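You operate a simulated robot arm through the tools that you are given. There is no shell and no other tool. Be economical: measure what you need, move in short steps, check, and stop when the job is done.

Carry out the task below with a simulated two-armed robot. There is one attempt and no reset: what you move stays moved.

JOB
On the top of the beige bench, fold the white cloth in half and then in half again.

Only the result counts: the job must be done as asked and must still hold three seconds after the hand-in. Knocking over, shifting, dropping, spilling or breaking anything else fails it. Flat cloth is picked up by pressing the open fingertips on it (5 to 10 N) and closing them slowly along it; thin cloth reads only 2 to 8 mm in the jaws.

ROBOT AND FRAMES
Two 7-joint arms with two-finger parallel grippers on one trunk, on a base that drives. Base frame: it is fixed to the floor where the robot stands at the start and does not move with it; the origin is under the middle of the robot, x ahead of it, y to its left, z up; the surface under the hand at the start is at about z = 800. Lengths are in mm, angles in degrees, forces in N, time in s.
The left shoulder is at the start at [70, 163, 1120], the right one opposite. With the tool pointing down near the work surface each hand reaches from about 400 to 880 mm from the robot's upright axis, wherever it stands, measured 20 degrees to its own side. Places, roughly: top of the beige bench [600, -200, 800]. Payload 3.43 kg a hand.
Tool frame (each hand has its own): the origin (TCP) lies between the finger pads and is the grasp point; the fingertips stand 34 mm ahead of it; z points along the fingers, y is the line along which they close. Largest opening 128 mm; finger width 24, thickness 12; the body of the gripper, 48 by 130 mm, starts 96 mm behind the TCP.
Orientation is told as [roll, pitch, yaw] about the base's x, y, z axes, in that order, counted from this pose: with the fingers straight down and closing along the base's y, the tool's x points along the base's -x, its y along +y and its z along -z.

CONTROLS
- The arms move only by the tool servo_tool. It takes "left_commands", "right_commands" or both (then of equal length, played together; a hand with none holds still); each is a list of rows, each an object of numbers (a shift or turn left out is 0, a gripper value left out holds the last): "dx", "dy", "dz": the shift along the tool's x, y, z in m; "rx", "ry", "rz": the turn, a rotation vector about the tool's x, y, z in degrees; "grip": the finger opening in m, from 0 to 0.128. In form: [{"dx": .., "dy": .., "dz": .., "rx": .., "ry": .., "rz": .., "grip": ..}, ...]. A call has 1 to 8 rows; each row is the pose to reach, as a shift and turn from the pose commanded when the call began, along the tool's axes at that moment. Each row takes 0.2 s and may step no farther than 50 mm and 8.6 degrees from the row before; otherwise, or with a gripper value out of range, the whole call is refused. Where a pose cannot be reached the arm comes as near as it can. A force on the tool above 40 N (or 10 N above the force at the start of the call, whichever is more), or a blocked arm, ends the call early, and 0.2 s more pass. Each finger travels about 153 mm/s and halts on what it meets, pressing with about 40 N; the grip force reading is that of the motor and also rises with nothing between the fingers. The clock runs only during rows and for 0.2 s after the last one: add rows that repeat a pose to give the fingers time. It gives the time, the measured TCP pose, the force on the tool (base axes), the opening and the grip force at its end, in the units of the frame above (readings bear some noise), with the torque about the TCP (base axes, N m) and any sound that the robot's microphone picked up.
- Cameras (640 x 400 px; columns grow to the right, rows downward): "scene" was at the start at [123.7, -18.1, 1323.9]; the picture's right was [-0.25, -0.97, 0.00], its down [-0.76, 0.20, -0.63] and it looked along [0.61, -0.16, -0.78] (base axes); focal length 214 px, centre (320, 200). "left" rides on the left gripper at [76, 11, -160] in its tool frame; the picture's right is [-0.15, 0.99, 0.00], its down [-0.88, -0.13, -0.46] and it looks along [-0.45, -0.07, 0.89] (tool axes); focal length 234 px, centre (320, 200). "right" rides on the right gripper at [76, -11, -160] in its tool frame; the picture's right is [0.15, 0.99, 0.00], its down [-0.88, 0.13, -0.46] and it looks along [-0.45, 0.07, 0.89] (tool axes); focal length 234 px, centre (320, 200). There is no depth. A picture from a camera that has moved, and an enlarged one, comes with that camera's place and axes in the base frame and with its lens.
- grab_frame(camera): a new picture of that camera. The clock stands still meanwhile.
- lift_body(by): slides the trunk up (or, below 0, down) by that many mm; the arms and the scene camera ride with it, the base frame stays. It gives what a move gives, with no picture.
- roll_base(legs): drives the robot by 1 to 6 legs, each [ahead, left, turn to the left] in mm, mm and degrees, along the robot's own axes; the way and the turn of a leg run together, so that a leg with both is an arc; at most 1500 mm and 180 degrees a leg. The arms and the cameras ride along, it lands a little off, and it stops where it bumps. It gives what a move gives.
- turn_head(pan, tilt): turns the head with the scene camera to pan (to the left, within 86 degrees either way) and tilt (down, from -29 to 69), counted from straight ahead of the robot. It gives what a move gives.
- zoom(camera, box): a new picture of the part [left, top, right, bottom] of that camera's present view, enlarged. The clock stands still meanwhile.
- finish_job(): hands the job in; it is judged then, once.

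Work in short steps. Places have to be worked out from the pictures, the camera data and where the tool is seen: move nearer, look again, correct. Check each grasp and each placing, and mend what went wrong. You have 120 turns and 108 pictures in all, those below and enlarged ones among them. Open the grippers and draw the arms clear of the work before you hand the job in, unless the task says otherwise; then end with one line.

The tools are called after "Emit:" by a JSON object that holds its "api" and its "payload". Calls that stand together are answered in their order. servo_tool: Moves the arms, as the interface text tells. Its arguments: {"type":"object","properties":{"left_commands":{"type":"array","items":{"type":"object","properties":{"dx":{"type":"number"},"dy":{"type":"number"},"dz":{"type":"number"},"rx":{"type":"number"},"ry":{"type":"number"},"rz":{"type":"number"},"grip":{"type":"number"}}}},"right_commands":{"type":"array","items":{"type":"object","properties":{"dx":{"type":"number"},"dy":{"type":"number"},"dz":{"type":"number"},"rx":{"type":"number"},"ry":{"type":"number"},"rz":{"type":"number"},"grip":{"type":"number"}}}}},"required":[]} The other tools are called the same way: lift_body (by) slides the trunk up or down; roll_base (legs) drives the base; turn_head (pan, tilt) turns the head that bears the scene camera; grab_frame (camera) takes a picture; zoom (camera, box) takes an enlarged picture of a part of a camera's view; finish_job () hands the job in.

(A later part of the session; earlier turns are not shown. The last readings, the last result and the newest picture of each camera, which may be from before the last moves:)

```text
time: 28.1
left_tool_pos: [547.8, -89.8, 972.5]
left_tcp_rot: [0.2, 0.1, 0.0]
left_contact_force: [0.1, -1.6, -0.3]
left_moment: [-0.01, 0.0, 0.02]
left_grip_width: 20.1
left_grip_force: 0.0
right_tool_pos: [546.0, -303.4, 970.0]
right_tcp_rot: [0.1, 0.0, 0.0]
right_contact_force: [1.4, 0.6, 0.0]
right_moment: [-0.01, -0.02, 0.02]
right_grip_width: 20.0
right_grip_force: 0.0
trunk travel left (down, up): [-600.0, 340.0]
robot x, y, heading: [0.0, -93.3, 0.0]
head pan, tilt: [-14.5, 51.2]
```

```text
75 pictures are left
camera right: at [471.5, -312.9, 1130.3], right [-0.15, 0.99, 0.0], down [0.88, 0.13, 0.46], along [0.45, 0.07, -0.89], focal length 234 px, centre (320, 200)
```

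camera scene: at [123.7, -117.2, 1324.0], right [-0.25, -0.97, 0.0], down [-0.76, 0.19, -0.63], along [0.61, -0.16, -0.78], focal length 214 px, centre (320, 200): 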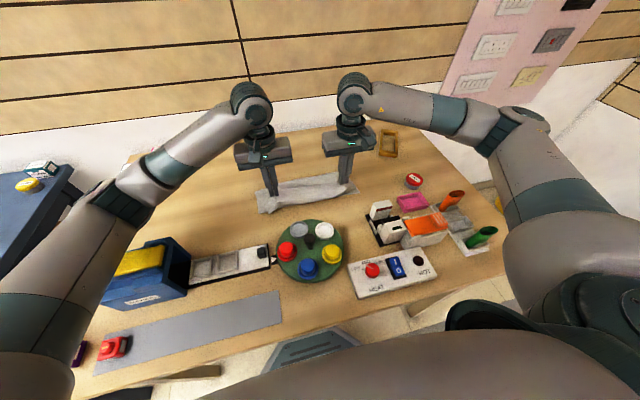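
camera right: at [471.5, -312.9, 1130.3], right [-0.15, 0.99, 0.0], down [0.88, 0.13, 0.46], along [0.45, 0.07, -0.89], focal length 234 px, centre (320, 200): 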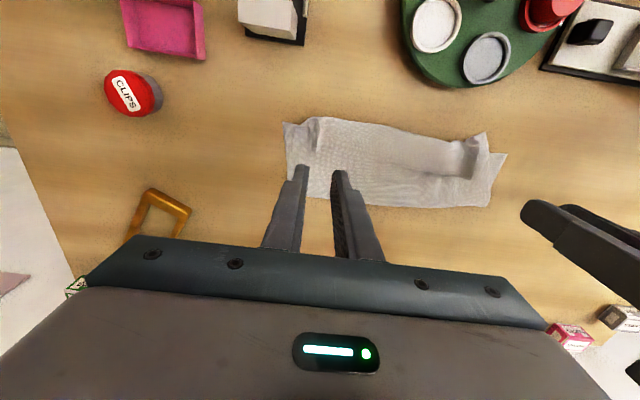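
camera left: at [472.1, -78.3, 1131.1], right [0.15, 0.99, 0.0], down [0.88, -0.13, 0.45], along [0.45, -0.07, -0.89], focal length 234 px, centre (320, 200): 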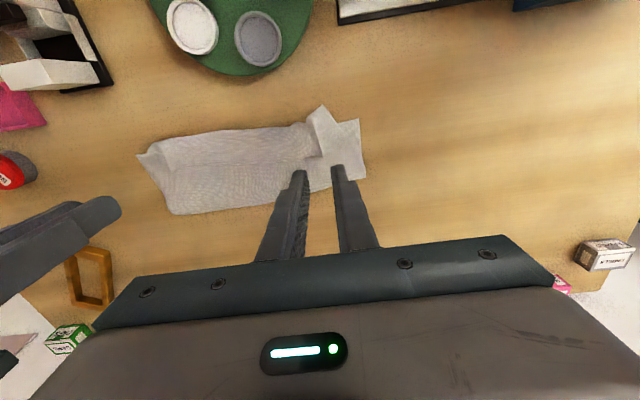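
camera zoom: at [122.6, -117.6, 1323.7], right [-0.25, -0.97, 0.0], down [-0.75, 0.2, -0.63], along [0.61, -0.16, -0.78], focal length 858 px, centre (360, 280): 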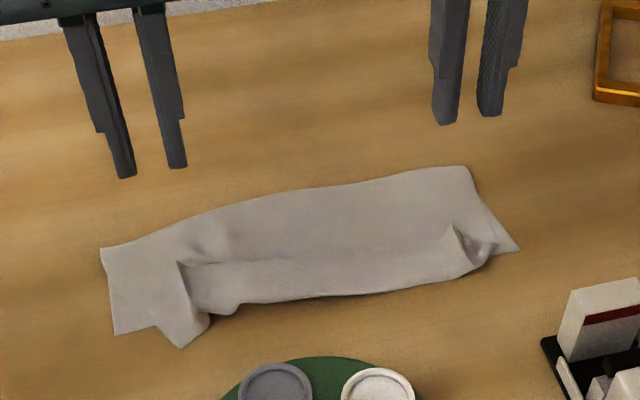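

The cloth settled with a crease line, so I need a sharper look at the pleats.

Emit:
{"api": "zoom", "payload": {"camera": "scene", "box": [250, 165, 366, 222]}}

Emit:
{"api": "zoom", "payload": {"camera": "left", "box": [120, 90, 380, 230]}}

Emit:
{"api": "zoom", "payload": {"camera": "right", "box": [260, 90, 520, 230]}}

```text
5.52 times, centred on (308, 194) of scene
camera zoom: at [122.6, -117.6, 1323.7], right [-0.25, -0.97, 0.0], down [-0.75, 0.2, -0.63], along [0.61, -0.16, -0.78], focal length 1183 px, centre (386, 236)
```

zoom: 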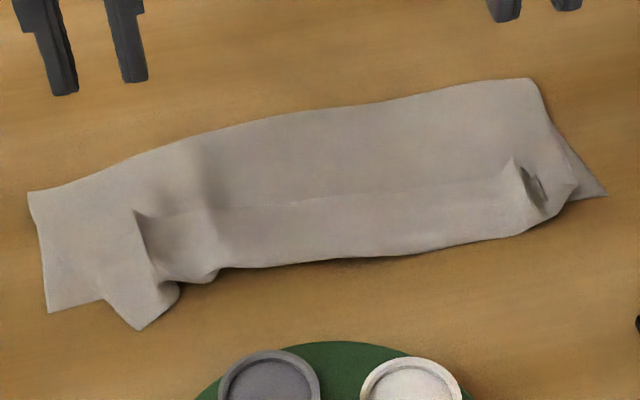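

```text
2.46 times, centred on (250, 160) of left
camera zoom: at [472.1, -78.3, 1131.1], right [0.15, 0.99, 0.0], down [0.88, -0.13, 0.45], along [0.45, -0.07, -0.89], focal length 576 px, centre (492, 298)
```

zoom: 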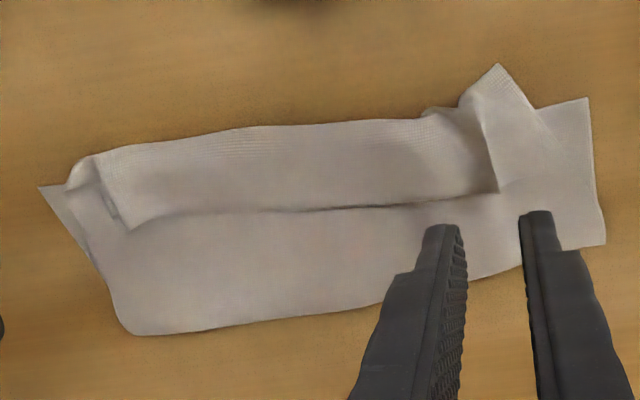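

```text
2.46 times, centred on (390, 160) of right
camera zoom: at [471.5, -312.9, 1130.3], right [-0.15, 0.99, 0.0], down [0.88, 0.13, 0.46], along [0.45, 0.07, -0.89], focal length 576 px, centre (148, 298)
```

zoom: 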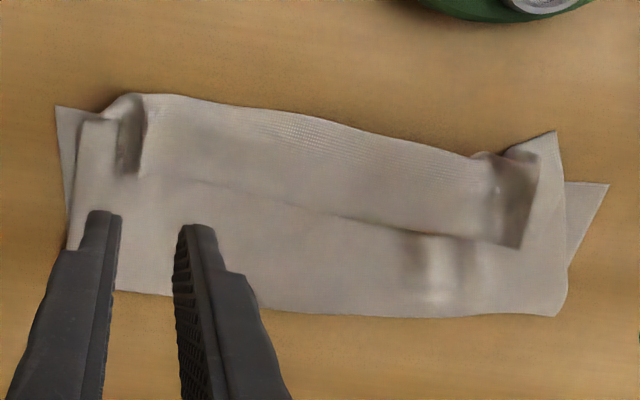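

I now see the problem. The fingers never rotate, so the gripped edge flap stayed pointing away from me and got turned back on top, with the middle rolled under. I'll re-grip the same ridges, lay the cloth back out flat, then regrip with the fingers perpendicular to the edge so it can hang freely.

Emit:
{"api": "servo_tool", "payload": {"left_commands": [{"dz": 0.045}, {"dz": 0.09}, {"dz": 0.12}, {"dz": 0.13}, {"dz": 0.132}, {"dz": 0.132}], "right_commands": [{"dz": 0.045}, {"dz": 0.09}, {"dz": 0.12}, {"dz": 0.128}, {"dz": 0.13}, {"dz": 0.13}]}}

Emit:
{"api": "zoom", "payload": {"camera": "left", "box": [240, 80, 400, 220]}}

Emit:
{"api": "zoom", "payload": {"camera": "right", "box": [240, 80, 400, 220]}}

```text
time: 29.6
left_tool_pos: [547.8, -90.3, 840.9]
left_tcp_rot: [0.1, 0.0, 0.0]
left_contact_force: [-0.3, -0.2, -0.2]
left_moment: [-0.02, -0.04, 0.01]
left_grip_width: 19.9
left_grip_force: 0.0
right_tool_pos: [546.1, -301.8, 841.5]
right_tcp_rot: [-0.1, -0.1, 0.0]
right_contact_force: [0.5, -0.5, 0.8]
right_moment: [0.02, 0.02, -0.02]
right_grip_width: 19.9
right_grip_force: 0.0
trunk travel left (down, up): [-600.0, 340.0]
robot x, y, heading: [1.7, -98.9, 0.1]
head pan, tilt: [-14.5, 51.2]
```

```text
2.86 times, centred on (320, 150) of left
camera zoom: at [471.4, -78.3, 999.9], right [0.15, 0.99, 0.0], down [0.88, -0.13, 0.46], along [0.45, -0.07, -0.89], focal length 669 px, centre (320, 343)
```

zoom: 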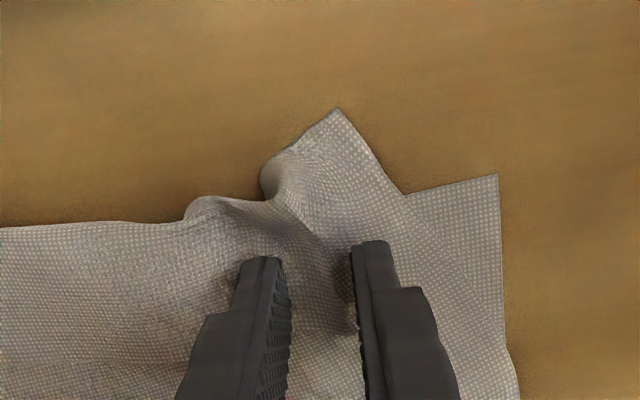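

```text
2.86 times, centred on (320, 150) of right
camera zoom: at [470.4, -312.1, 1001.7], right [-0.15, 0.99, 0.0], down [0.88, 0.13, 0.46], along [0.45, 0.07, -0.89], focal length 669 px, centre (320, 343)
```

zoom: 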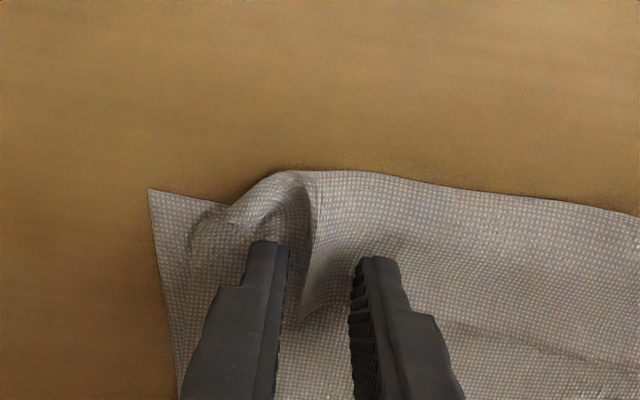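

The ridges stand between the open fingers on both hands. I'm closing on them.

Emit:
{"api": "servo_tool", "payload": {"left_commands": [{"dz": 0.002, "grip": 0.016}, {"dz": 0.002, "grip": 0.012}, {"dz": 0.002, "grip": 0.008}, {"dz": 0.002, "grip": 0.004}, {"dz": 0.002, "grip": 0.0}, {"dz": 0.002, "grip": 0.0}], "right_commands": [{"dz": 0.002, "grip": 0.016}, {"dz": 0.002, "grip": 0.012}, {"dz": 0.002, "grip": 0.008}, {"dz": 0.002, "grip": 0.004}, {"dz": 0.002, "grip": 0.0}, {"dz": 0.002, "grip": 0.0}]}}

```text
time: 30.9
left_tool_pos: [546.9, -91.3, 839.2]
left_tcp_rot: [0.1, 0.0, 0.0]
left_contact_force: [-0.6, -2.5, -0.4]
left_moment: [-0.11, 0.0, 0.03]
left_grip_width: 2.1
left_grip_force: 37.0
right_tool_pos: [545.4, -301.6, 839.9]
right_tcp_rot: [-0.1, 0.0, 0.0]
right_contact_force: [0.2, 1.6, 0.3]
right_moment: [0.05, 0.0, -0.06]
right_grip_width: 2.2
right_grip_force: 37.1
trunk travel left (down, up): [-600.0, 340.0]
robot x, y, heading: [-0.1, -98.4, -0.2]
head pan, tilt: [-14.5, 51.2]
```

Both are gripped again at about 2 mm. I'm carrying the edge back to the far side and laying it flat.

Emit:
{"api": "servo_tool", "payload": {"left_commands": [{"dx": -0.008, "dz": -0.04}, {"dx": -0.028, "dz": -0.08}, {"dx": -0.058, "dz": -0.11}, {"dx": -0.093, "dz": -0.125}, {"dx": -0.133, "dz": -0.125}, {"dx": -0.168, "dz": -0.11}, {"dx": -0.203, "dz": -0.08}, {"dx": -0.225, "dz": -0.045}], "right_commands": [{"dx": -0.008, "dz": -0.04}, {"dx": -0.028, "dz": -0.08}, {"dx": -0.058, "dz": -0.11}, {"dx": -0.093, "dz": -0.125}, {"dx": -0.133, "dz": -0.125}, {"dx": -0.168, "dz": -0.11}, {"dx": -0.203, "dz": -0.08}, {"dx": -0.225, "dz": -0.045}]}}

Emit:
{"api": "servo_tool", "payload": {"left_commands": [{"dx": -0.01, "dz": 0.025}, {"dx": -0.016, "dz": 0.04}, {"dx": -0.02, "dz": 0.041, "dy": 0.004}, {"dx": -0.022, "dz": 0.041, "dy": 0.008}], "right_commands": [{"dx": -0.01, "dz": 0.025}, {"dx": -0.016, "dz": 0.04}, {"dx": -0.02, "dz": 0.041, "dy": -0.004}, {"dx": -0.022, "dz": 0.041, "dy": -0.008}]}}

Emit:
{"api": "zoom", "payload": {"camera": "scene", "box": [230, 130, 390, 230]}}

Emit:
{"api": "grab_frame", "payload": {"camera": "left"}}

Emit:
{"api": "grab_frame", "payload": {"camera": "right"}}

```text
time: 32.8
left_tool_pos: [773.2, -90.7, 880.2]
left_tcp_rot: [0.0, 0.0, 0.0]
left_contact_force: [0.1, -1.9, -0.1]
left_moment: [-0.03, 0.03, 0.01]
left_grip_width: 2.0
left_grip_force: 37.1
right_tool_pos: [772.2, -301.0, 886.9]
right_tcp_rot: [0.1, 0.2, 0.1]
right_contact_force: [0.1, 1.8, -0.2]
right_moment: [0.03, 0.01, -0.04]
right_grip_width: 2.1
right_grip_force: 37.0
trunk travel left (down, up): [-600.0, 340.0]
robot x, y, heading: [0.9, -100.3, 0.0]
head pan, tilt: [-14.5, 51.2]
```

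```text
time: 33.8
left_tool_pos: [794.1, -86.1, 843.5]
left_tcp_rot: [-0.3, 0.0, -0.2]
left_contact_force: [-0.1, -21.9, 0.0]
left_moment: [-0.82, 0.02, 0.09]
left_grip_width: 2.2
left_grip_force: 36.9
right_tool_pos: [792.3, -306.4, 844.8]
right_tcp_rot: [0.3, -0.1, 0.2]
right_contact_force: [0.4, 21.9, -0.1]
right_moment: [0.81, 0.02, -0.1]
right_grip_width: 2.0
right_grip_force: 37.3
trunk travel left (down, up): [-600.0, 340.0]
robot x, y, heading: [2.6, -94.1, -0.0]
head pan, tilt: [-14.5, 51.2]
```

```text
4.00 times, centred on (310, 180) of scene
camera zoom: at [124.2, -117.1, 1323.8], right [-0.25, -0.97, 0.0], down [-0.76, 0.19, -0.63], along [0.61, -0.16, -0.78], focal length 858 px, centre (360, 280)
```

zoom: 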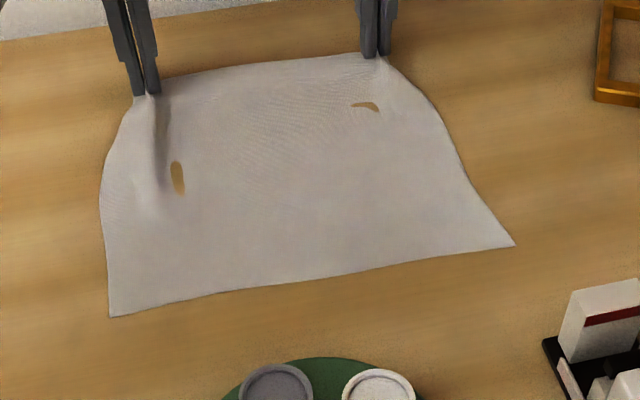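

```text
68 pictures are left
camera left: at [718.3, -72.7, 1001.5], right [0.15, 0.99, 0.0], down [0.88, -0.13, 0.46], along [0.45, -0.07, -0.89], focal length 234 px, centre (320, 200)
```

left: 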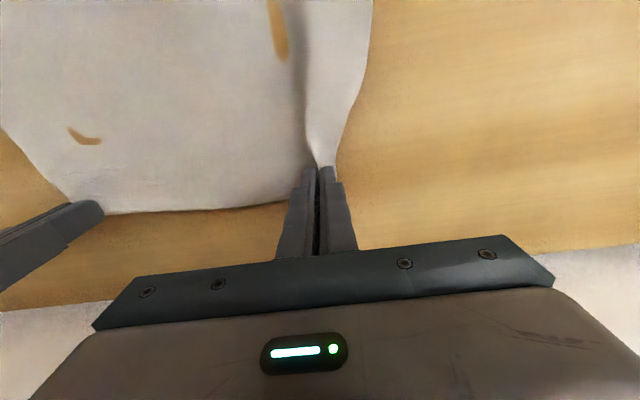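

```text
67 pictures are left
camera right: at [718.1, -317.5, 1004.1], right [-0.15, 0.99, 0.01], down [0.88, 0.13, 0.46], along [0.45, 0.07, -0.89], focal length 234 px, centre (320, 200)
```

right: 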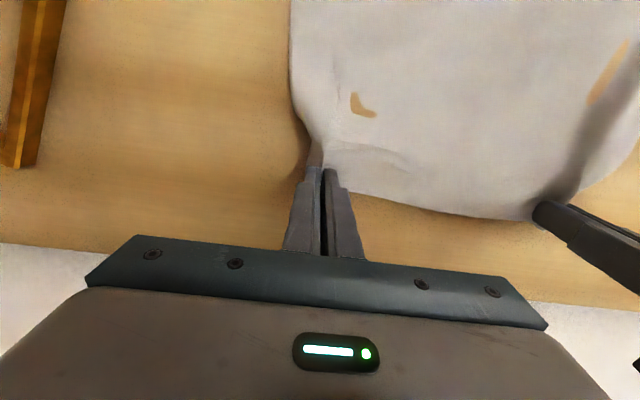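

The cloth is laid flat again, shifted about 15 mm away from me. I'm releasing, lifting and yawing both hands by 90° (cameras outward) so the pinch runs perpendicular to the edge.

Emit:
{"api": "servo_tool", "payload": {"left_commands": [{"dy": -0.004, "dz": 0.004}, {"dy": -0.006, "dz": 0.006}, {"dy": -0.006, "dz": 0.006, "grip": 0.01}, {"dy": -0.006, "dz": 0.006, "grip": 0.025}, {"dy": -0.006, "dz": 0.006, "grip": 0.04}, {"dy": -0.006, "dz": -0.01}, {"dy": -0.006, "dz": -0.04}, {"dy": -0.006, "dz": -0.06}], "right_commands": [{"dy": 0.004, "dz": 0.004}, {"dy": 0.006, "dz": 0.006}, {"dy": 0.006, "dz": 0.006, "grip": 0.01}, {"dy": 0.006, "dz": 0.006, "grip": 0.025}, {"dy": 0.006, "dz": 0.006, "grip": 0.04}, {"dy": 0.006, "dz": -0.01}, {"dy": 0.006, "dz": -0.04}, {"dy": 0.006, "dz": -0.06}]}}

Emit:
{"api": "servo_tool", "payload": {"left_commands": [{"rz": 8.5}, {"rz": 17}, {"rz": 25.5}, {"rz": 34}, {"rz": 42.5}, {"rz": 45}], "right_commands": [{"rz": -8.5}, {"rz": -17}, {"rz": -25.5}, {"rz": -34}, {"rz": -42.5}, {"rz": -45}]}}

Emit:
{"api": "servo_tool", "payload": {"left_commands": [{"rz": 8.5}, {"rz": 17}, {"rz": 25.5}, {"rz": 34}, {"rz": 42.5}, {"rz": 45}], "right_commands": [{"rz": -8.5}, {"rz": -17}, {"rz": -25.5}, {"rz": -34}, {"rz": -42.5}, {"rz": -45}]}}

Emit:
{"api": "grab_frame", "payload": {"camera": "left"}}

Emit:
{"api": "grab_frame", "payload": {"camera": "right"}}

Emit:
{"api": "zoom", "payload": {"camera": "scene", "box": [230, 120, 390, 220]}}

```text
time: 35.5
left_tool_pos: [793.9, -87.0, 902.9]
left_tcp_rot: [0.0, 0.1, 0.1]
left_contact_force: [-0.5, -0.2, 0.0]
left_moment: [0.02, 0.02, 0.02]
left_grip_width: 39.8
left_grip_force: 0.0
right_tool_pos: [794.3, -303.4, 904.6]
right_tcp_rot: [0.0, 0.2, 0.0]
right_contact_force: [0.2, -0.1, -0.2]
right_moment: [0.01, 0.0, -0.01]
right_grip_width: 40.1
right_grip_force: 0.2
trunk travel left (down, up): [-600.0, 340.0]
robot x, y, heading: [1.5, -99.7, 0.1]
head pan, tilt: [-14.5, 51.2]
```

```text
time: 37.0
left_tool_pos: [792.4, -90.2, 904.2]
left_tcp_rot: [0.1, 0.0, -45.2]
left_contact_force: [0.2, -0.6, -0.1]
left_moment: [0.06, -0.04, -0.02]
left_grip_width: 40.2
left_grip_force: 0.0
right_tool_pos: [754.9, -317.9, 893.2]
right_tcp_rot: [0.0, 0.0, 29.0]
right_contact_force: [1.0, -0.3, 0.6]
right_moment: [0.06, -0.04, 0.0]
right_grip_width: 39.8
right_grip_force: 0.1
right hand out of reach, approached as far as the arm can: row 4, 5, 6
trunk travel left (down, up): [-600.0, 340.0]
robot x, y, heading: [-1.1, -99.8, 0.3]
head pan, tilt: [-14.5, 51.2]
```

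```text
time: 38.4
left_tool_pos: [791.9, -88.2, 905.6]
left_tcp_rot: [0.2, 0.0, -90.1]
left_contact_force: [-0.9, 0.3, 0.6]
left_moment: [-0.03, -0.05, 0.02]
left_grip_width: 40.2
left_grip_force: 0.1
right_tool_pos: [700.0, -314.0, 897.8]
right_tcp_rot: [-7.8, -1.0, 44.3]
right_contact_force: [-1.2, 0.6, -0.2]
right_moment: [-0.06, -0.07, 0.0]
right_grip_width: 39.8
right_grip_force: 0.1
right hand out of reach, approached as far as the arm can: row 1, 2, 3, 4, 5, 6
trunk travel left (down, up): [-600.0, 340.0]
robot x, y, heading: [-0.5, -100.3, 0.0]
head pan, tilt: [-14.5, 51.2]
```

```text
66 pictures are left
camera left: at [803.4, -10.8, 1064.7], right [0.99, -0.15, 0.0], down [-0.13, -0.88, 0.46], along [-0.06, -0.45, -0.89], focal length 234 px, centre (320, 200)
```

left: 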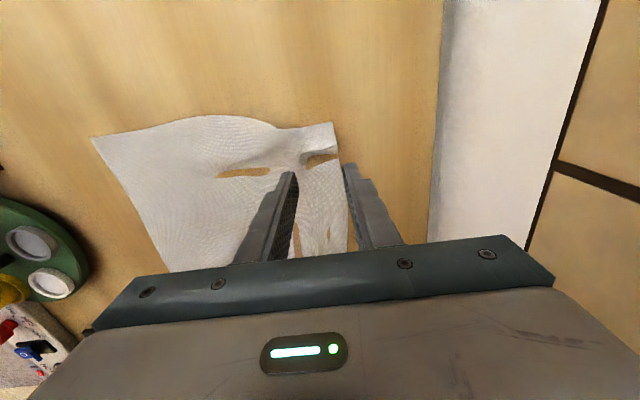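

```text
65 pictures are left
camera right: at [637.3, -359.7, 1056.7], right [-0.79, 0.6, -0.14], down [0.49, 0.75, 0.45], along [0.37, 0.29, -0.88], focal length 234 px, centre (320, 200)
```

right: 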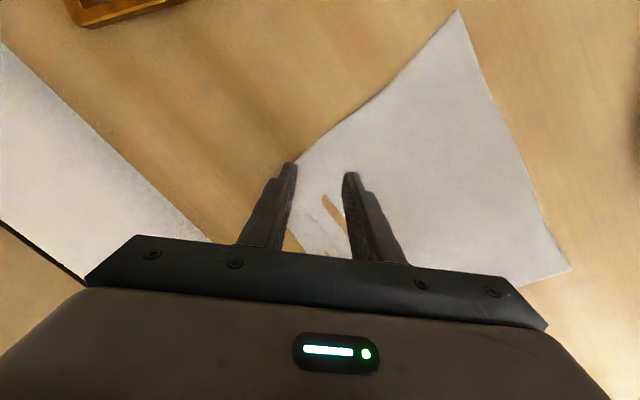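

```text
4.00 times, centred on (310, 170) of scene
camera zoom: at [120.7, -116.2, 1324.2], right [-0.25, -0.97, 0.0], down [-0.75, 0.19, -0.63], along [0.61, -0.16, -0.78], focal length 858 px, centre (360, 320)
```

zoom: 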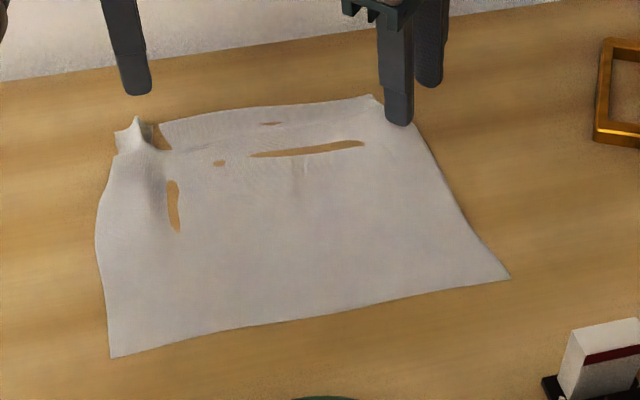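

The right wrist can't turn +90° out there, so I'll turn it the other way to -90° to match the left.

Emit:
{"api": "servo_tool", "payload": {"right_commands": [{"rz": 8.4}, {"rz": 16.8}, {"rz": 25.2}, {"rz": 33.6}, {"rz": 42}, {"rz": 50.4}, {"rz": 58.8}, {"rz": 67.2}]}}

Emit:
{"api": "servo_tool", "payload": {"right_commands": [{"rz": 8.4}, {"rz": 16.8}, {"rz": 25.2}, {"rz": 33.6}, {"rz": 42}, {"rz": 50.4}, {"rz": 58.8}, {"rz": 67.2}]}}

```text
time: 40.1
left_tool_pos: [793.8, -87.5, 903.5]
left_tcp_rot: [0.0, 0.1, -90.0]
left_contact_force: [1.3, -0.9, 0.7]
left_moment: [-0.01, -0.01, -0.02]
left_grip_width: 39.8
left_grip_force: 0.1
right_tool_pos: [701.3, -315.4, 896.2]
right_tcp_rot: [-2.1, -7.4, -22.8]
right_contact_force: [-0.2, -1.1, 0.7]
right_moment: [-0.01, -0.02, -0.01]
right_grip_width: 40.1
right_grip_force: 0.1
trunk travel left (down, up): [-600.0, 340.0]
robot x, y, heading: [1.8, -99.0, -0.1]
head pan, tilt: [-14.5, 51.2]
```

```text
time: 42.0
left_tool_pos: [795.0, -89.1, 902.4]
left_tcp_rot: [0.1, -0.1, -90.0]
left_contact_force: [0.4, 0.3, 0.4]
left_moment: [-0.01, -0.03, 0.03]
left_grip_width: 39.8
left_grip_force: 0.1
right_tool_pos: [700.7, -314.1, 895.4]
right_tcp_rot: [6.1, -4.8, -90.5]
right_contact_force: [-0.5, 0.1, 0.7]
right_moment: [0.01, 0.02, -0.01]
right_grip_width: 40.1
right_grip_force: 0.1
trunk travel left (down, up): [-600.0, 340.0]
robot x, y, heading: [-2.6, -98.3, -0.0]
head pan, tilt: [-14.5, 51.2]
```

Right is at yaw -90 with a small tilt. I'm correcting the tilt, moving it toward x≈770 and looking from both wrist cameras.

Emit:
{"api": "servo_tool", "payload": {"right_commands": [{"rx": 3, "ry": 2.4, "dy": 0.02}, {"rx": 6.1, "ry": 4.8, "dy": 0.05}, {"rx": 6.1, "ry": 4.8, "dy": 0.07}, {"rx": 6.1, "ry": 4.8, "dy": 0.07}]}}

Emit:
{"api": "grab_frame", "payload": {"camera": "right"}}

Emit:
{"api": "zoom", "payload": {"camera": "scene", "box": [230, 110, 390, 210]}}

```text
time: 43.0
left_tool_pos: [793.7, -87.6, 903.1]
left_tcp_rot: [0.0, 0.0, -90.0]
left_contact_force: [-0.5, -0.9, -0.4]
left_moment: [0.02, 0.02, 0.02]
left_grip_width: 40.0
left_grip_force: 0.1
right_tool_pos: [770.3, -313.7, 905.5]
right_tcp_rot: [0.1, 0.0, -90.2]
right_contact_force: [0.1, -0.3, -0.3]
right_moment: [-0.01, -0.01, -0.01]
right_grip_width: 39.8
right_grip_force: 0.1
trunk travel left (down, up): [-600.0, 340.0]
robot x, y, heading: [-0.7, -95.5, -0.3]
head pan, tilt: [-14.5, 51.2]
```

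```text
63 pictures are left
camera right: at [760.3, -237.7, 1064.9], right [0.99, 0.14, 0.0], down [0.13, -0.88, 0.46], along [0.06, -0.45, -0.89], focal length 234 px, centre (320, 200)
```

right: 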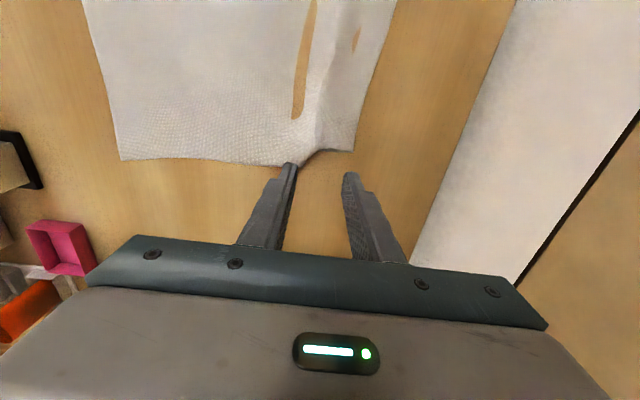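

```text
4.00 times, centred on (310, 160) of scene
camera zoom: at [123.7, -117.5, 1323.9], right [-0.25, -0.97, 0.0], down [-0.76, 0.2, -0.63], along [0.61, -0.16, -0.78], focal length 858 px, centre (360, 360)
```

zoom: 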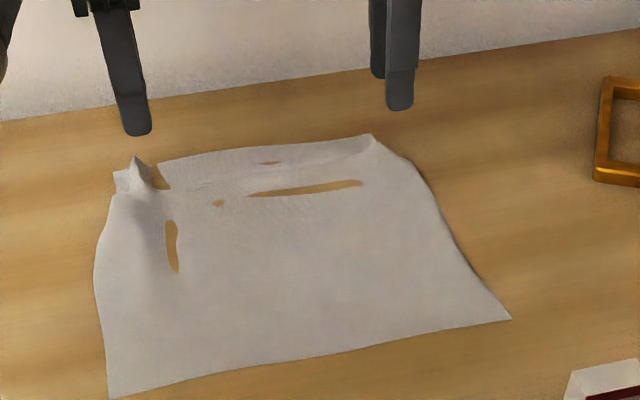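

Corner B is at about (809,-305) and A at about (813,-53), with the far edge near x≈813. I'm placing both hands at x≈793, left at y≈-75 and right at y≈-288, and descending near the surface with a 44 mm opening.

Emit:
{"api": "servo_tool", "payload": {"left_commands": [{"dx": 0.006, "dz": 0.015, "grip": 0.044}, {"dx": 0.0125, "dz": 0.03}, {"dx": 0.0125, "dz": 0.045}, {"dx": 0.0125, "dz": 0.058}, {"dx": 0.0125, "dz": 0.058}], "right_commands": [{"dx": 0.01, "dy": 0.01, "dz": 0.015, "grip": 0.044}, {"dx": 0.02, "dy": 0.02, "dz": 0.03}, {"dx": 0.025, "dy": 0.023, "dz": 0.045}, {"dx": 0.025, "dy": 0.023, "dz": 0.06}, {"dx": 0.025, "dy": 0.023, "dz": 0.06}]}}

Emit:
{"api": "zoom", "payload": {"camera": "left", "box": [220, 80, 420, 220]}}

Emit:
{"api": "zoom", "payload": {"camera": "right", "box": [220, 80, 420, 220]}}

```text
time: 44.1
left_tool_pos: [793.1, -76.2, 845.0]
left_tcp_rot: [0.0, 0.0, -90.0]
left_contact_force: [-0.8, 0.9, -0.2]
left_moment: [-0.03, -0.01, -0.01]
left_grip_width: 44.0
left_grip_force: 0.1
right_tool_pos: [793.8, -289.5, 842.8]
right_tcp_rot: [0.0, 0.0, -90.1]
right_contact_force: [0.4, 0.1, 0.2]
right_moment: [0.01, -0.02, 0.0]
right_grip_width: 43.8
right_grip_force: 0.0
trunk travel left (down, up): [-600.0, 340.0]
robot x, y, heading: [-3.3, -100.3, -0.1]
head pan, tilt: [-14.5, 51.2]
```

```text
2.86 times, centred on (320, 150) of left
camera zoom: at [804.9, 0.9, 1004.4], right [0.99, -0.15, 0.0], down [-0.13, -0.88, 0.46], along [-0.07, -0.45, -0.89], focal length 669 px, centre (320, 343)
```

zoom: 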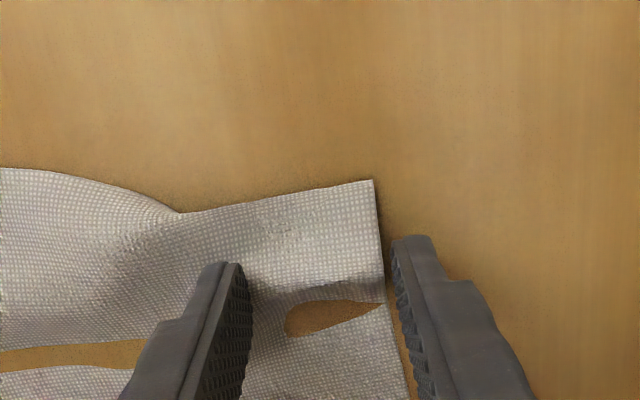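

```text
2.86 times, centred on (320, 150) of right
camera zoom: at [783.3, -212.8, 1003.6], right [0.99, 0.14, 0.0], down [0.13, -0.88, 0.46], along [0.06, -0.45, -0.89], focal length 669 px, centre (320, 343)
```

zoom: 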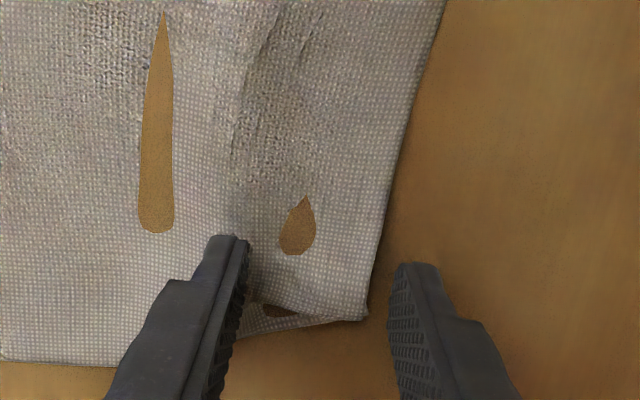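

Both hands straddle the edge well. I'll nudge right 6 mm toward me and 8 mm inward, then press both down.

Emit:
{"api": "servo_tool", "payload": {"left_commands": [{"dz": 0.006}, {"dz": 0.0105}, {"dz": 0.0105}], "right_commands": [{"dx": 0.008, "dy": -0.006, "dz": 0.004}, {"dx": 0.008, "dy": -0.006, "dz": 0.0085}, {"dx": 0.008, "dy": -0.006, "dz": 0.0085}]}}

```text
time: 45.0
left_tool_pos: [793.3, -76.0, 835.2]
left_tcp_rot: [0.1, 0.0, -90.0]
left_contact_force: [0.2, 0.6, 3.0]
left_moment: [0.01, 0.06, 0.0]
left_grip_width: 44.2
left_grip_force: 0.1
right_tool_pos: [789.3, -282.4, 834.4]
right_tcp_rot: [0.0, -0.1, -90.2]
right_contact_force: [-1.2, 0.1, 0.5]
right_moment: [0.0, -0.03, 0.01]
right_grip_width: 44.0
right_grip_force: 0.0
trunk travel left (down, up): [-600.0, 340.0]
robot x, y, heading: [3.3, -99.2, -0.0]
head pan, tilt: [-14.5, 51.2]
```

Left reads 3 N and right 0.5 N. I'm pressing further while starting to close slowly.

Emit:
{"api": "servo_tool", "payload": {"left_commands": [{"dz": 0.001}, {"dz": 0.0017}, {"dz": 0.0017, "grip": 0.041}, {"dz": 0.0017, "grip": 0.038}, {"dz": 0.0017, "grip": 0.035}, {"dz": 0.0017, "grip": 0.032}, {"dz": 0.0017, "grip": 0.029}, {"dz": 0.0017, "grip": 0.026}], "right_commands": [{"dz": 0.0015}, {"dz": 0.0025}, {"dz": 0.0025, "grip": 0.041}, {"dz": 0.0025, "grip": 0.038}, {"dz": 0.0025, "grip": 0.035}, {"dz": 0.0025, "grip": 0.032}, {"dz": 0.0025, "grip": 0.029}, {"dz": 0.0025, "grip": 0.026}]}}

Emit:
{"api": "zoom", "payload": {"camera": "left", "box": [220, 80, 420, 220]}}

Emit:
{"api": "zoom", "payload": {"camera": "right", "box": [220, 80, 420, 220]}}

```text
time: 46.8
left_tool_pos: [793.0, -75.2, 835.7]
left_tcp_rot: [0.2, 0.1, -90.0]
left_contact_force: [2.6, -0.2, 13.6]
left_moment: [0.0, 0.19, -0.03]
left_grip_width: 24.6
left_grip_force: 0.0
right_tool_pos: [787.4, -281.2, 834.7]
right_tcp_rot: [0.1, 0.0, -90.2]
right_contact_force: [0.1, -0.6, 10.4]
right_moment: [0.0, 0.18, -0.01]
right_grip_width: 25.4
right_grip_force: 0.0
trunk travel left (down, up): [-600.0, 340.0]
robot x, y, heading: [1.1, -99.7, 0.2]
head pan, tilt: [-14.5, 51.2]
```

```text
2.86 times, centred on (320, 150) of left
camera zoom: at [803.7, 0.9, 994.1], right [0.99, -0.15, 0.0], down [-0.13, -0.88, 0.46], along [-0.06, -0.45, -0.89], focal length 669 px, centre (320, 343)
```

zoom: 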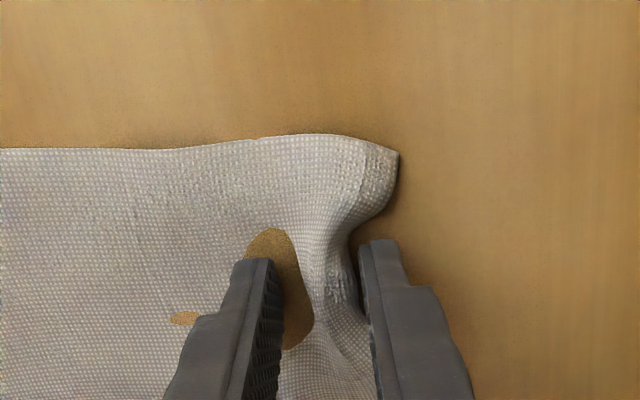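

```text
2.86 times, centred on (320, 150) of right
camera zoom: at [776.5, -204.5, 995.0], right [0.99, 0.14, 0.0], down [0.13, -0.88, 0.46], along [0.07, -0.45, -0.89], focal length 669 px, centre (320, 343)
```

zoom: 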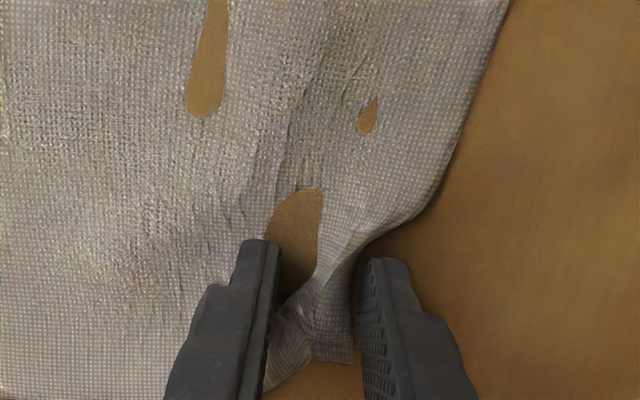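

Both hands have the edge standing up between the fingers. I'm closing the rest of the way.

Emit:
{"api": "servo_tool", "payload": {"left_commands": [{"grip": 0.022}, {"grip": 0.018}, {"grip": 0.014}, {"grip": 0.01}, {"grip": 0.006}, {"grip": 0.002}, {"grip": 0.0}, {"grip": 0.0}], "right_commands": [{"grip": 0.022}, {"grip": 0.018}, {"grip": 0.014}, {"grip": 0.01}, {"grip": 0.006}, {"grip": 0.002}, {"grip": 0.0}, {"grip": 0.0}]}}

Emit:
{"api": "servo_tool", "payload": {"left_commands": [{"dz": -0.005}, {"dz": -0.015}, {"dz": -0.03}], "right_commands": [{"dz": -0.005}, {"dz": -0.015}, {"dz": -0.03}]}}

Emit:
{"api": "grab_frame", "payload": {"camera": "left"}}

Emit:
{"api": "grab_frame", "payload": {"camera": "right"}}

Emit:
{"api": "zoom", "payload": {"camera": "scene", "box": [230, 120, 390, 220]}}

```text
time: 48.5
left_tool_pos: [792.1, -74.5, 835.3]
left_tcp_rot: [0.2, 0.0, -90.0]
left_contact_force: [2.5, -0.4, 12.8]
left_moment: [-0.01, 0.03, 0.01]
left_grip_width: 2.1
left_grip_force: 36.4
right_tool_pos: [786.1, -282.4, 835.8]
right_tcp_rot: [0.2, 0.0, -90.1]
right_contact_force: [-3.0, -0.2, 10.4]
right_moment: [0.0, 0.21, -0.01]
right_grip_width: 2.9
right_grip_force: 37.9
trunk travel left (down, up): [-600.0, 340.0]
robot x, y, heading: [0.6, -97.9, -0.1]
head pan, tilt: [-14.5, 51.2]
```

```text
time: 49.4
left_tool_pos: [793.8, -76.7, 862.2]
left_tcp_rot: [-0.1, -0.1, -90.0]
left_contact_force: [-0.4, -0.5, -0.1]
left_moment: [0.02, 0.01, 0.01]
left_grip_width: 1.7
left_grip_force: 37.2
right_tool_pos: [788.9, -278.8, 863.0]
right_tcp_rot: [0.0, 0.0, -90.2]
right_contact_force: [0.0, -0.1, -0.3]
right_moment: [0.0, 0.01, -0.02]
right_grip_width: 2.9
right_grip_force: 37.7
trunk travel left (down, up): [-600.0, 340.0]
robot x, y, heading: [-0.2, -96.9, -0.0]
head pan, tilt: [-14.5, 51.2]
```

```text
57 pictures are left
camera left: at [805.3, 0.7, 1021.8], right [0.99, -0.15, 0.0], down [-0.13, -0.88, 0.46], along [-0.07, -0.45, -0.89], focal length 234 px, centre (320, 200)
```

left: 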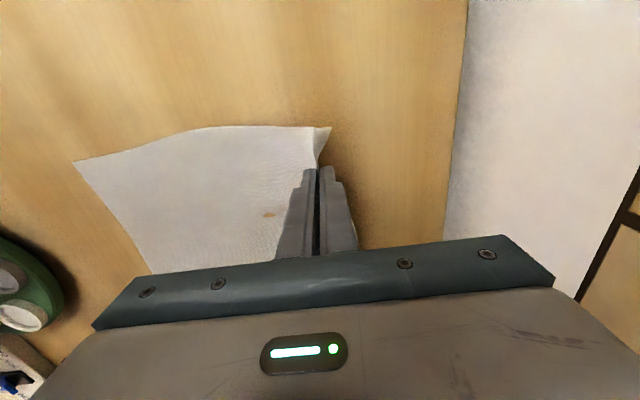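

```text
56 pictures are left
camera right: at [778.8, -203.1, 1022.6], right [0.99, 0.14, 0.0], down [0.13, -0.88, 0.46], along [0.06, -0.45, -0.89], focal length 234 px, centre (320, 200)
```

right: 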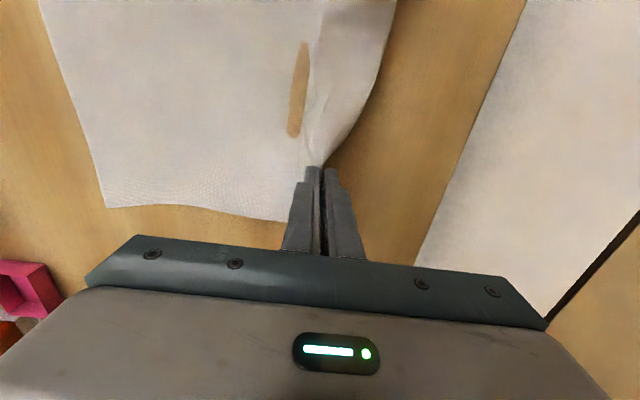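

```text
4.00 times, centred on (310, 170) of scene
camera zoom: at [123.5, -117.0, 1323.8], right [-0.25, -0.97, 0.0], down [-0.76, 0.19, -0.63], along [0.61, -0.16, -0.78], focal length 858 px, centre (360, 320)
```

zoom: 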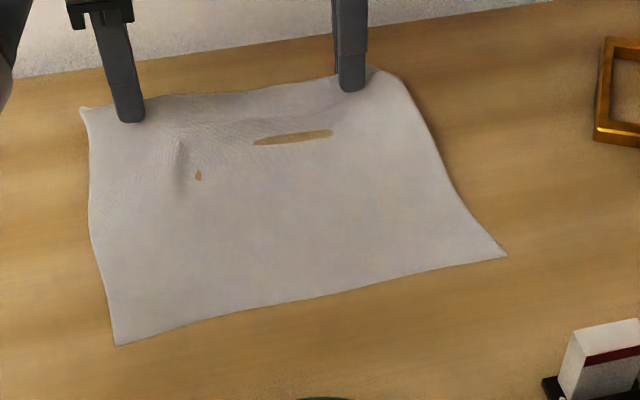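

Both hands hold the edge upright in the jaws. The near edge has drifted to about (552,-33) and (564,-357), so the fold line is at x≈698. I'm lifting to the apex and spreading the hands slightly to take up gathers.

Emit:
{"api": "servo_tool", "payload": {"left_commands": [{"dy": 0, "dz": -0.017}, {"dy": -0.007, "dz": -0.042}, {"dy": -0.023, "dz": -0.06}, {"dy": -0.043, "dz": -0.072}, {"dy": -0.068, "dz": -0.08, "dx": 0.003}, {"dy": -0.095, "dz": -0.084, "dx": 0.006}, {"dy": -0.095, "dz": -0.084, "dx": 0.01}], "right_commands": [{"dy": 0, "dz": -0.017}, {"dy": -0.003, "dz": -0.042}, {"dy": -0.013, "dz": -0.06}, {"dy": -0.031, "dz": -0.072, "dx": -0.005}, {"dy": -0.054, "dz": -0.08, "dx": -0.01}, {"dy": -0.079, "dz": -0.084, "dx": -0.015}, {"dy": -0.079, "dz": -0.084, "dx": -0.02}]}}

Emit:
{"api": "zoom", "payload": {"camera": "scene", "box": [230, 120, 390, 220]}}

Emit:
{"api": "grab_frame", "payload": {"camera": "left"}}

Emit:
{"api": "grab_frame", "payload": {"camera": "right"}}

```text
time: 51.0
left_tool_pos: [697.6, -68.3, 945.9]
left_tcp_rot: [-0.2, -0.3, -90.0]
left_contact_force: [1.9, -14.8, -1.3]
left_moment: [-0.5, 0.0, 0.01]
left_grip_width: 1.9
left_grip_force: 37.3
right_tool_pos: [709.5, -299.5, 947.6]
right_tcp_rot: [-0.1, 0.1, -89.9]
right_contact_force: [-0.8, 14.6, -0.9]
right_moment: [0.56, 0.05, 0.03]
right_grip_width: 2.8
right_grip_force: 37.5
trunk travel left (down, up): [-600.0, 340.0]
robot x, y, heading: [-2.8, -99.4, 0.1]
head pan, tilt: [-14.5, 51.2]
```

```text
4.00 times, centred on (310, 170) of scene
camera zoom: at [124.7, -117.1, 1323.8], right [-0.25, -0.97, 0.0], down [-0.76, 0.19, -0.63], along [0.61, -0.16, -0.78], focal length 858 px, centre (360, 320)
```

zoom: 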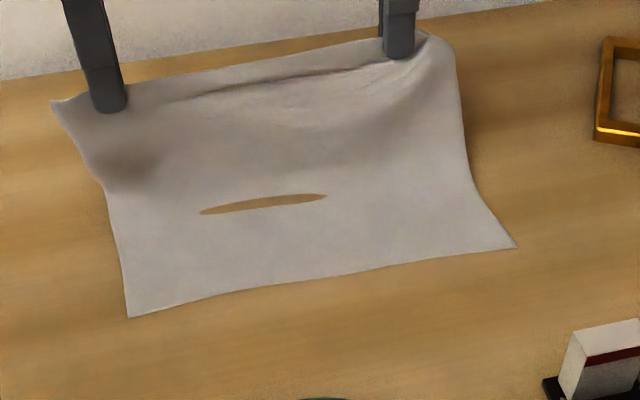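

```text
53 pictures are left
camera left: at [709.9, 8.3, 1104.9], right [0.99, -0.15, 0.0], down [-0.13, -0.88, 0.46], along [-0.07, -0.45, -0.89], focal length 234 px, centre (320, 200)
```

left: 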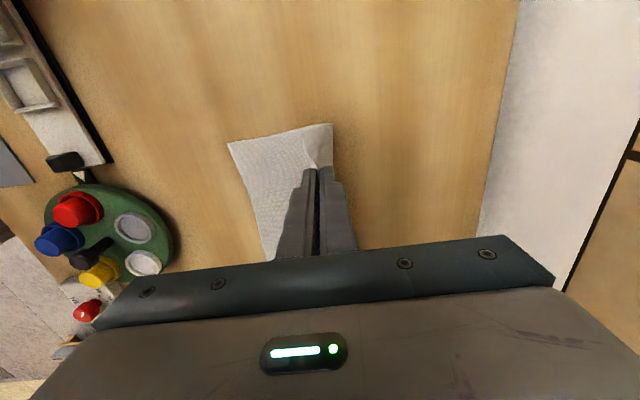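

```text
52 pictures are left
camera right: at [699.7, -223.2, 1107.4], right [0.99, 0.15, 0.0], down [0.13, -0.88, 0.45], along [0.07, -0.45, -0.89], focal length 234 px, centre (320, 200)
```

right: 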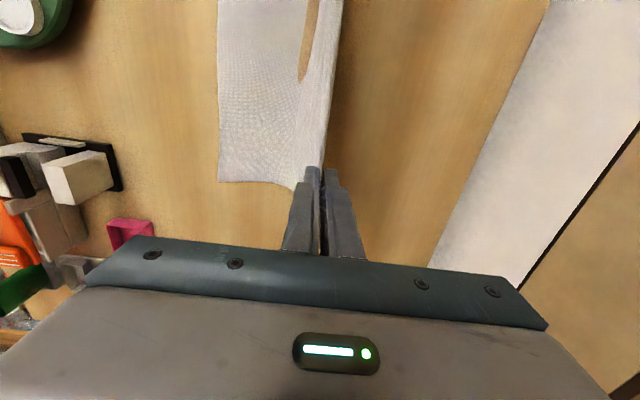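

It's taut in y at 15 N and the cloth slid; the near edge is now at x≈580, so the fold line should be about x=720 and the jaws should land near x≈616. I'm relaxing the tension and bringing the edge down with a smaller radius to avoid more dragging.

Emit:
{"api": "servo_tool", "payload": {"left_commands": [{"dy": -0.006, "dz": 0.017, "dx": -0.003}, {"dy": -0.013, "dz": 0.03, "dx": -0.004}, {"dy": -0.03, "dz": 0.042, "dx": -0.004}, {"dy": -0.048, "dz": 0.06, "dx": -0.004}, {"dy": -0.062, "dz": 0.078, "dx": -0.004}], "right_commands": [{"dy": -0.008, "dz": 0.017, "dx": 0.003}, {"dy": -0.018, "dz": 0.03, "dx": 0.004}, {"dy": -0.039, "dz": 0.042, "dx": 0.004}, {"dy": -0.06, "dz": 0.06, "dx": 0.004}, {"dy": -0.074, "dz": 0.078, "dx": 0.004}]}}

Emit:
{"api": "zoom", "payload": {"camera": "scene", "box": [230, 120, 390, 220]}}

Emit:
{"api": "grab_frame", "payload": {"camera": "right"}}

Emit:
{"api": "grab_frame", "payload": {"camera": "left"}}

```text
time: 52.1
left_tool_pos: [637.5, -70.0, 870.6]
left_tcp_rot: [-0.1, 0.0, -89.8]
left_contact_force: [-0.3, -5.9, 0.6]
left_moment: [-0.16, 0.01, 0.0]
left_grip_width: 2.0
left_grip_force: 36.8
right_tool_pos: [635.4, -295.8, 868.9]
right_tcp_rot: [-0.2, -0.2, -90.3]
right_contact_force: [0.5, 5.8, 0.9]
right_moment: [0.19, 0.02, 0.01]
right_grip_width: 2.7
right_grip_force: 37.6
trunk travel left (down, up): [-600.0, 340.0]
robot x, y, heading: [3.4, -100.0, -0.2]
head pan, tilt: [-14.5, 51.2]
```

```text
4.00 times, centred on (310, 170) of scene
camera zoom: at [123.8, -117.1, 1324.0], right [-0.25, -0.97, 0.0], down [-0.76, 0.19, -0.63], along [0.61, -0.16, -0.78], focal length 858 px, centre (360, 320)
```

zoom: 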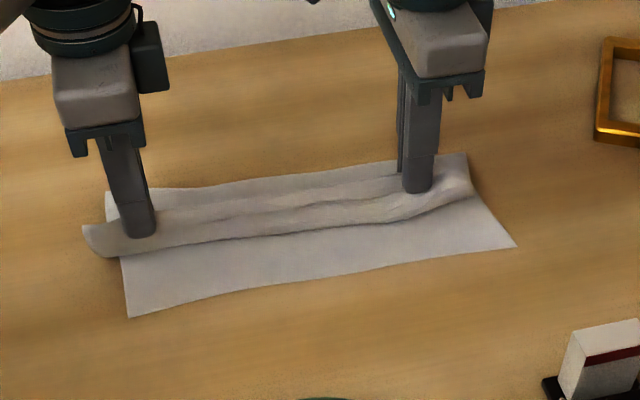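

```text
50 pictures are left
camera right: at [625.2, -219.9, 1028.3], right [0.99, 0.14, 0.0], down [0.13, -0.88, 0.46], along [0.06, -0.45, -0.89], focal length 234 px, centre (320, 200)
```

right: 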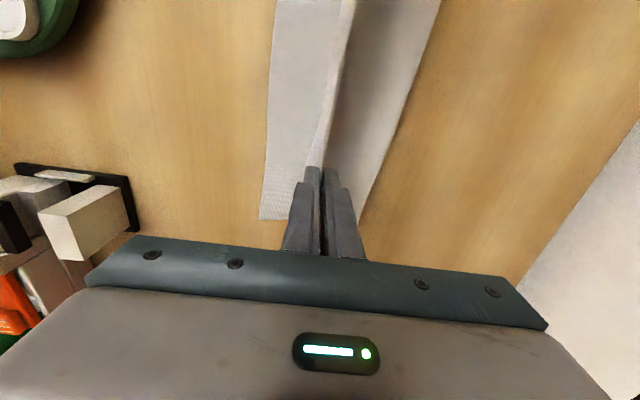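

```text
49 pictures are left
camera left: at [649.8, 5.9, 1028.8], right [0.99, -0.15, 0.0], down [-0.13, -0.88, 0.46], along [-0.07, -0.45, -0.89], focal length 234 px, centre (320, 200)
```

left: 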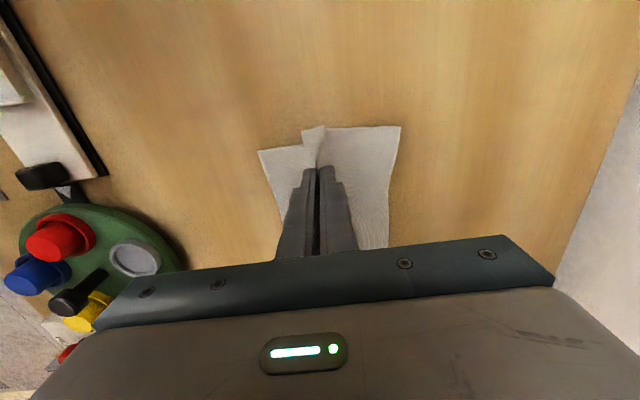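

The near edge held at x≈580 and the fold is at x≈718, which is a proper half. I'm lowering to x≈614.

Emit:
{"api": "servo_tool", "payload": {"left_commands": [{"dy": -0.01, "dz": 0.012}, {"dy": -0.018, "dz": 0.022}, {"dy": -0.023, "dz": 0.03}, {"dy": -0.023, "dz": 0.03}], "right_commands": [{"dy": -0.008, "dz": 0.011}, {"dy": -0.016, "dz": 0.021}, {"dy": -0.021, "dz": 0.029}, {"dy": -0.021, "dz": 0.029}]}}

Emit:
{"api": "zoom", "payload": {"camera": "scene", "box": [230, 120, 390, 220]}}

Emit:
{"api": "zoom", "payload": {"camera": "left", "box": [220, 80, 420, 220]}}

```text
time: 53.1
left_tool_pos: [620.5, -75.0, 849.8]
left_tcp_rot: [1.1, 0.3, -90.1]
left_contact_force: [-0.3, -7.2, -0.3]
left_moment: [-0.23, 0.03, -0.03]
left_grip_width: 1.7
left_grip_force: 36.5
right_tool_pos: [615.1, -301.2, 839.1]
right_tcp_rot: [0.1, 0.3, -90.2]
right_contact_force: [0.3, 8.8, 2.0]
right_moment: [0.28, 0.01, 0.02]
right_grip_width: 2.8
right_grip_force: 37.7
trunk travel left (down, up): [-600.0, 340.0]
robot x, y, heading: [0.4, -97.3, -0.0]
head pan, tilt: [-14.5, 51.2]
```

```text
4.00 times, centred on (310, 170) of scene
camera zoom: at [124.9, -124.4, 1325.4], right [-0.25, -0.97, -0.01], down [-0.75, 0.2, -0.62], along [0.61, -0.15, -0.78], focal length 858 px, centre (360, 320)
```

zoom: 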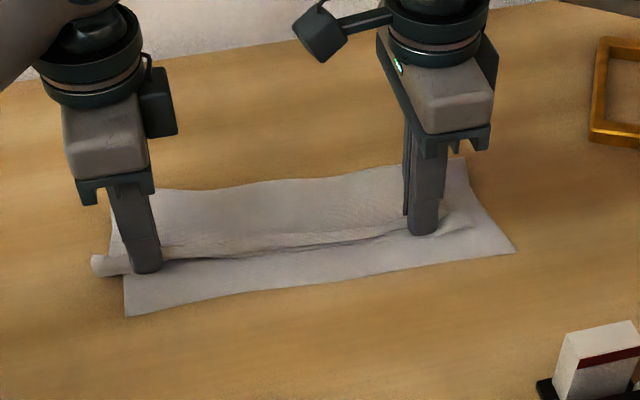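

```text
2.86 times, centred on (320, 150) of left
camera zoom: at [629.1, 0.2, 1009.9], right [0.99, -0.15, 0.01], down [-0.14, -0.88, 0.45], along [-0.05, -0.45, -0.89], focal length 669 px, centre (320, 343)
```

zoom: 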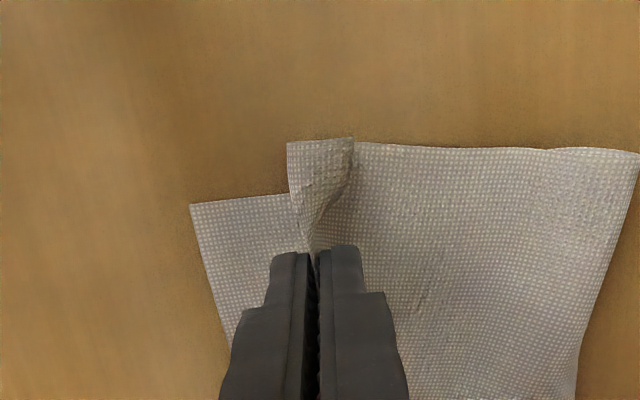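

The left hand stopped about 10 mm high and the scene camera shifted slightly, so something may be touching. I'm checking the full scene.

Emit:
{"api": "grab_frame", "payload": {"camera": "scene"}}

```text
46 pictures are left
camera scene: at [124.9, -124.4, 1325.4], right [-0.25, -0.97, -0.01], down [-0.75, 0.2, -0.62], along [0.61, -0.15, -0.78], focal length 214 px, centre (320, 200)
```

scene: 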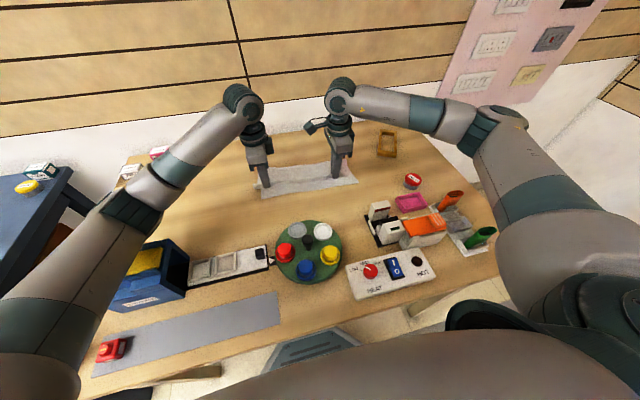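

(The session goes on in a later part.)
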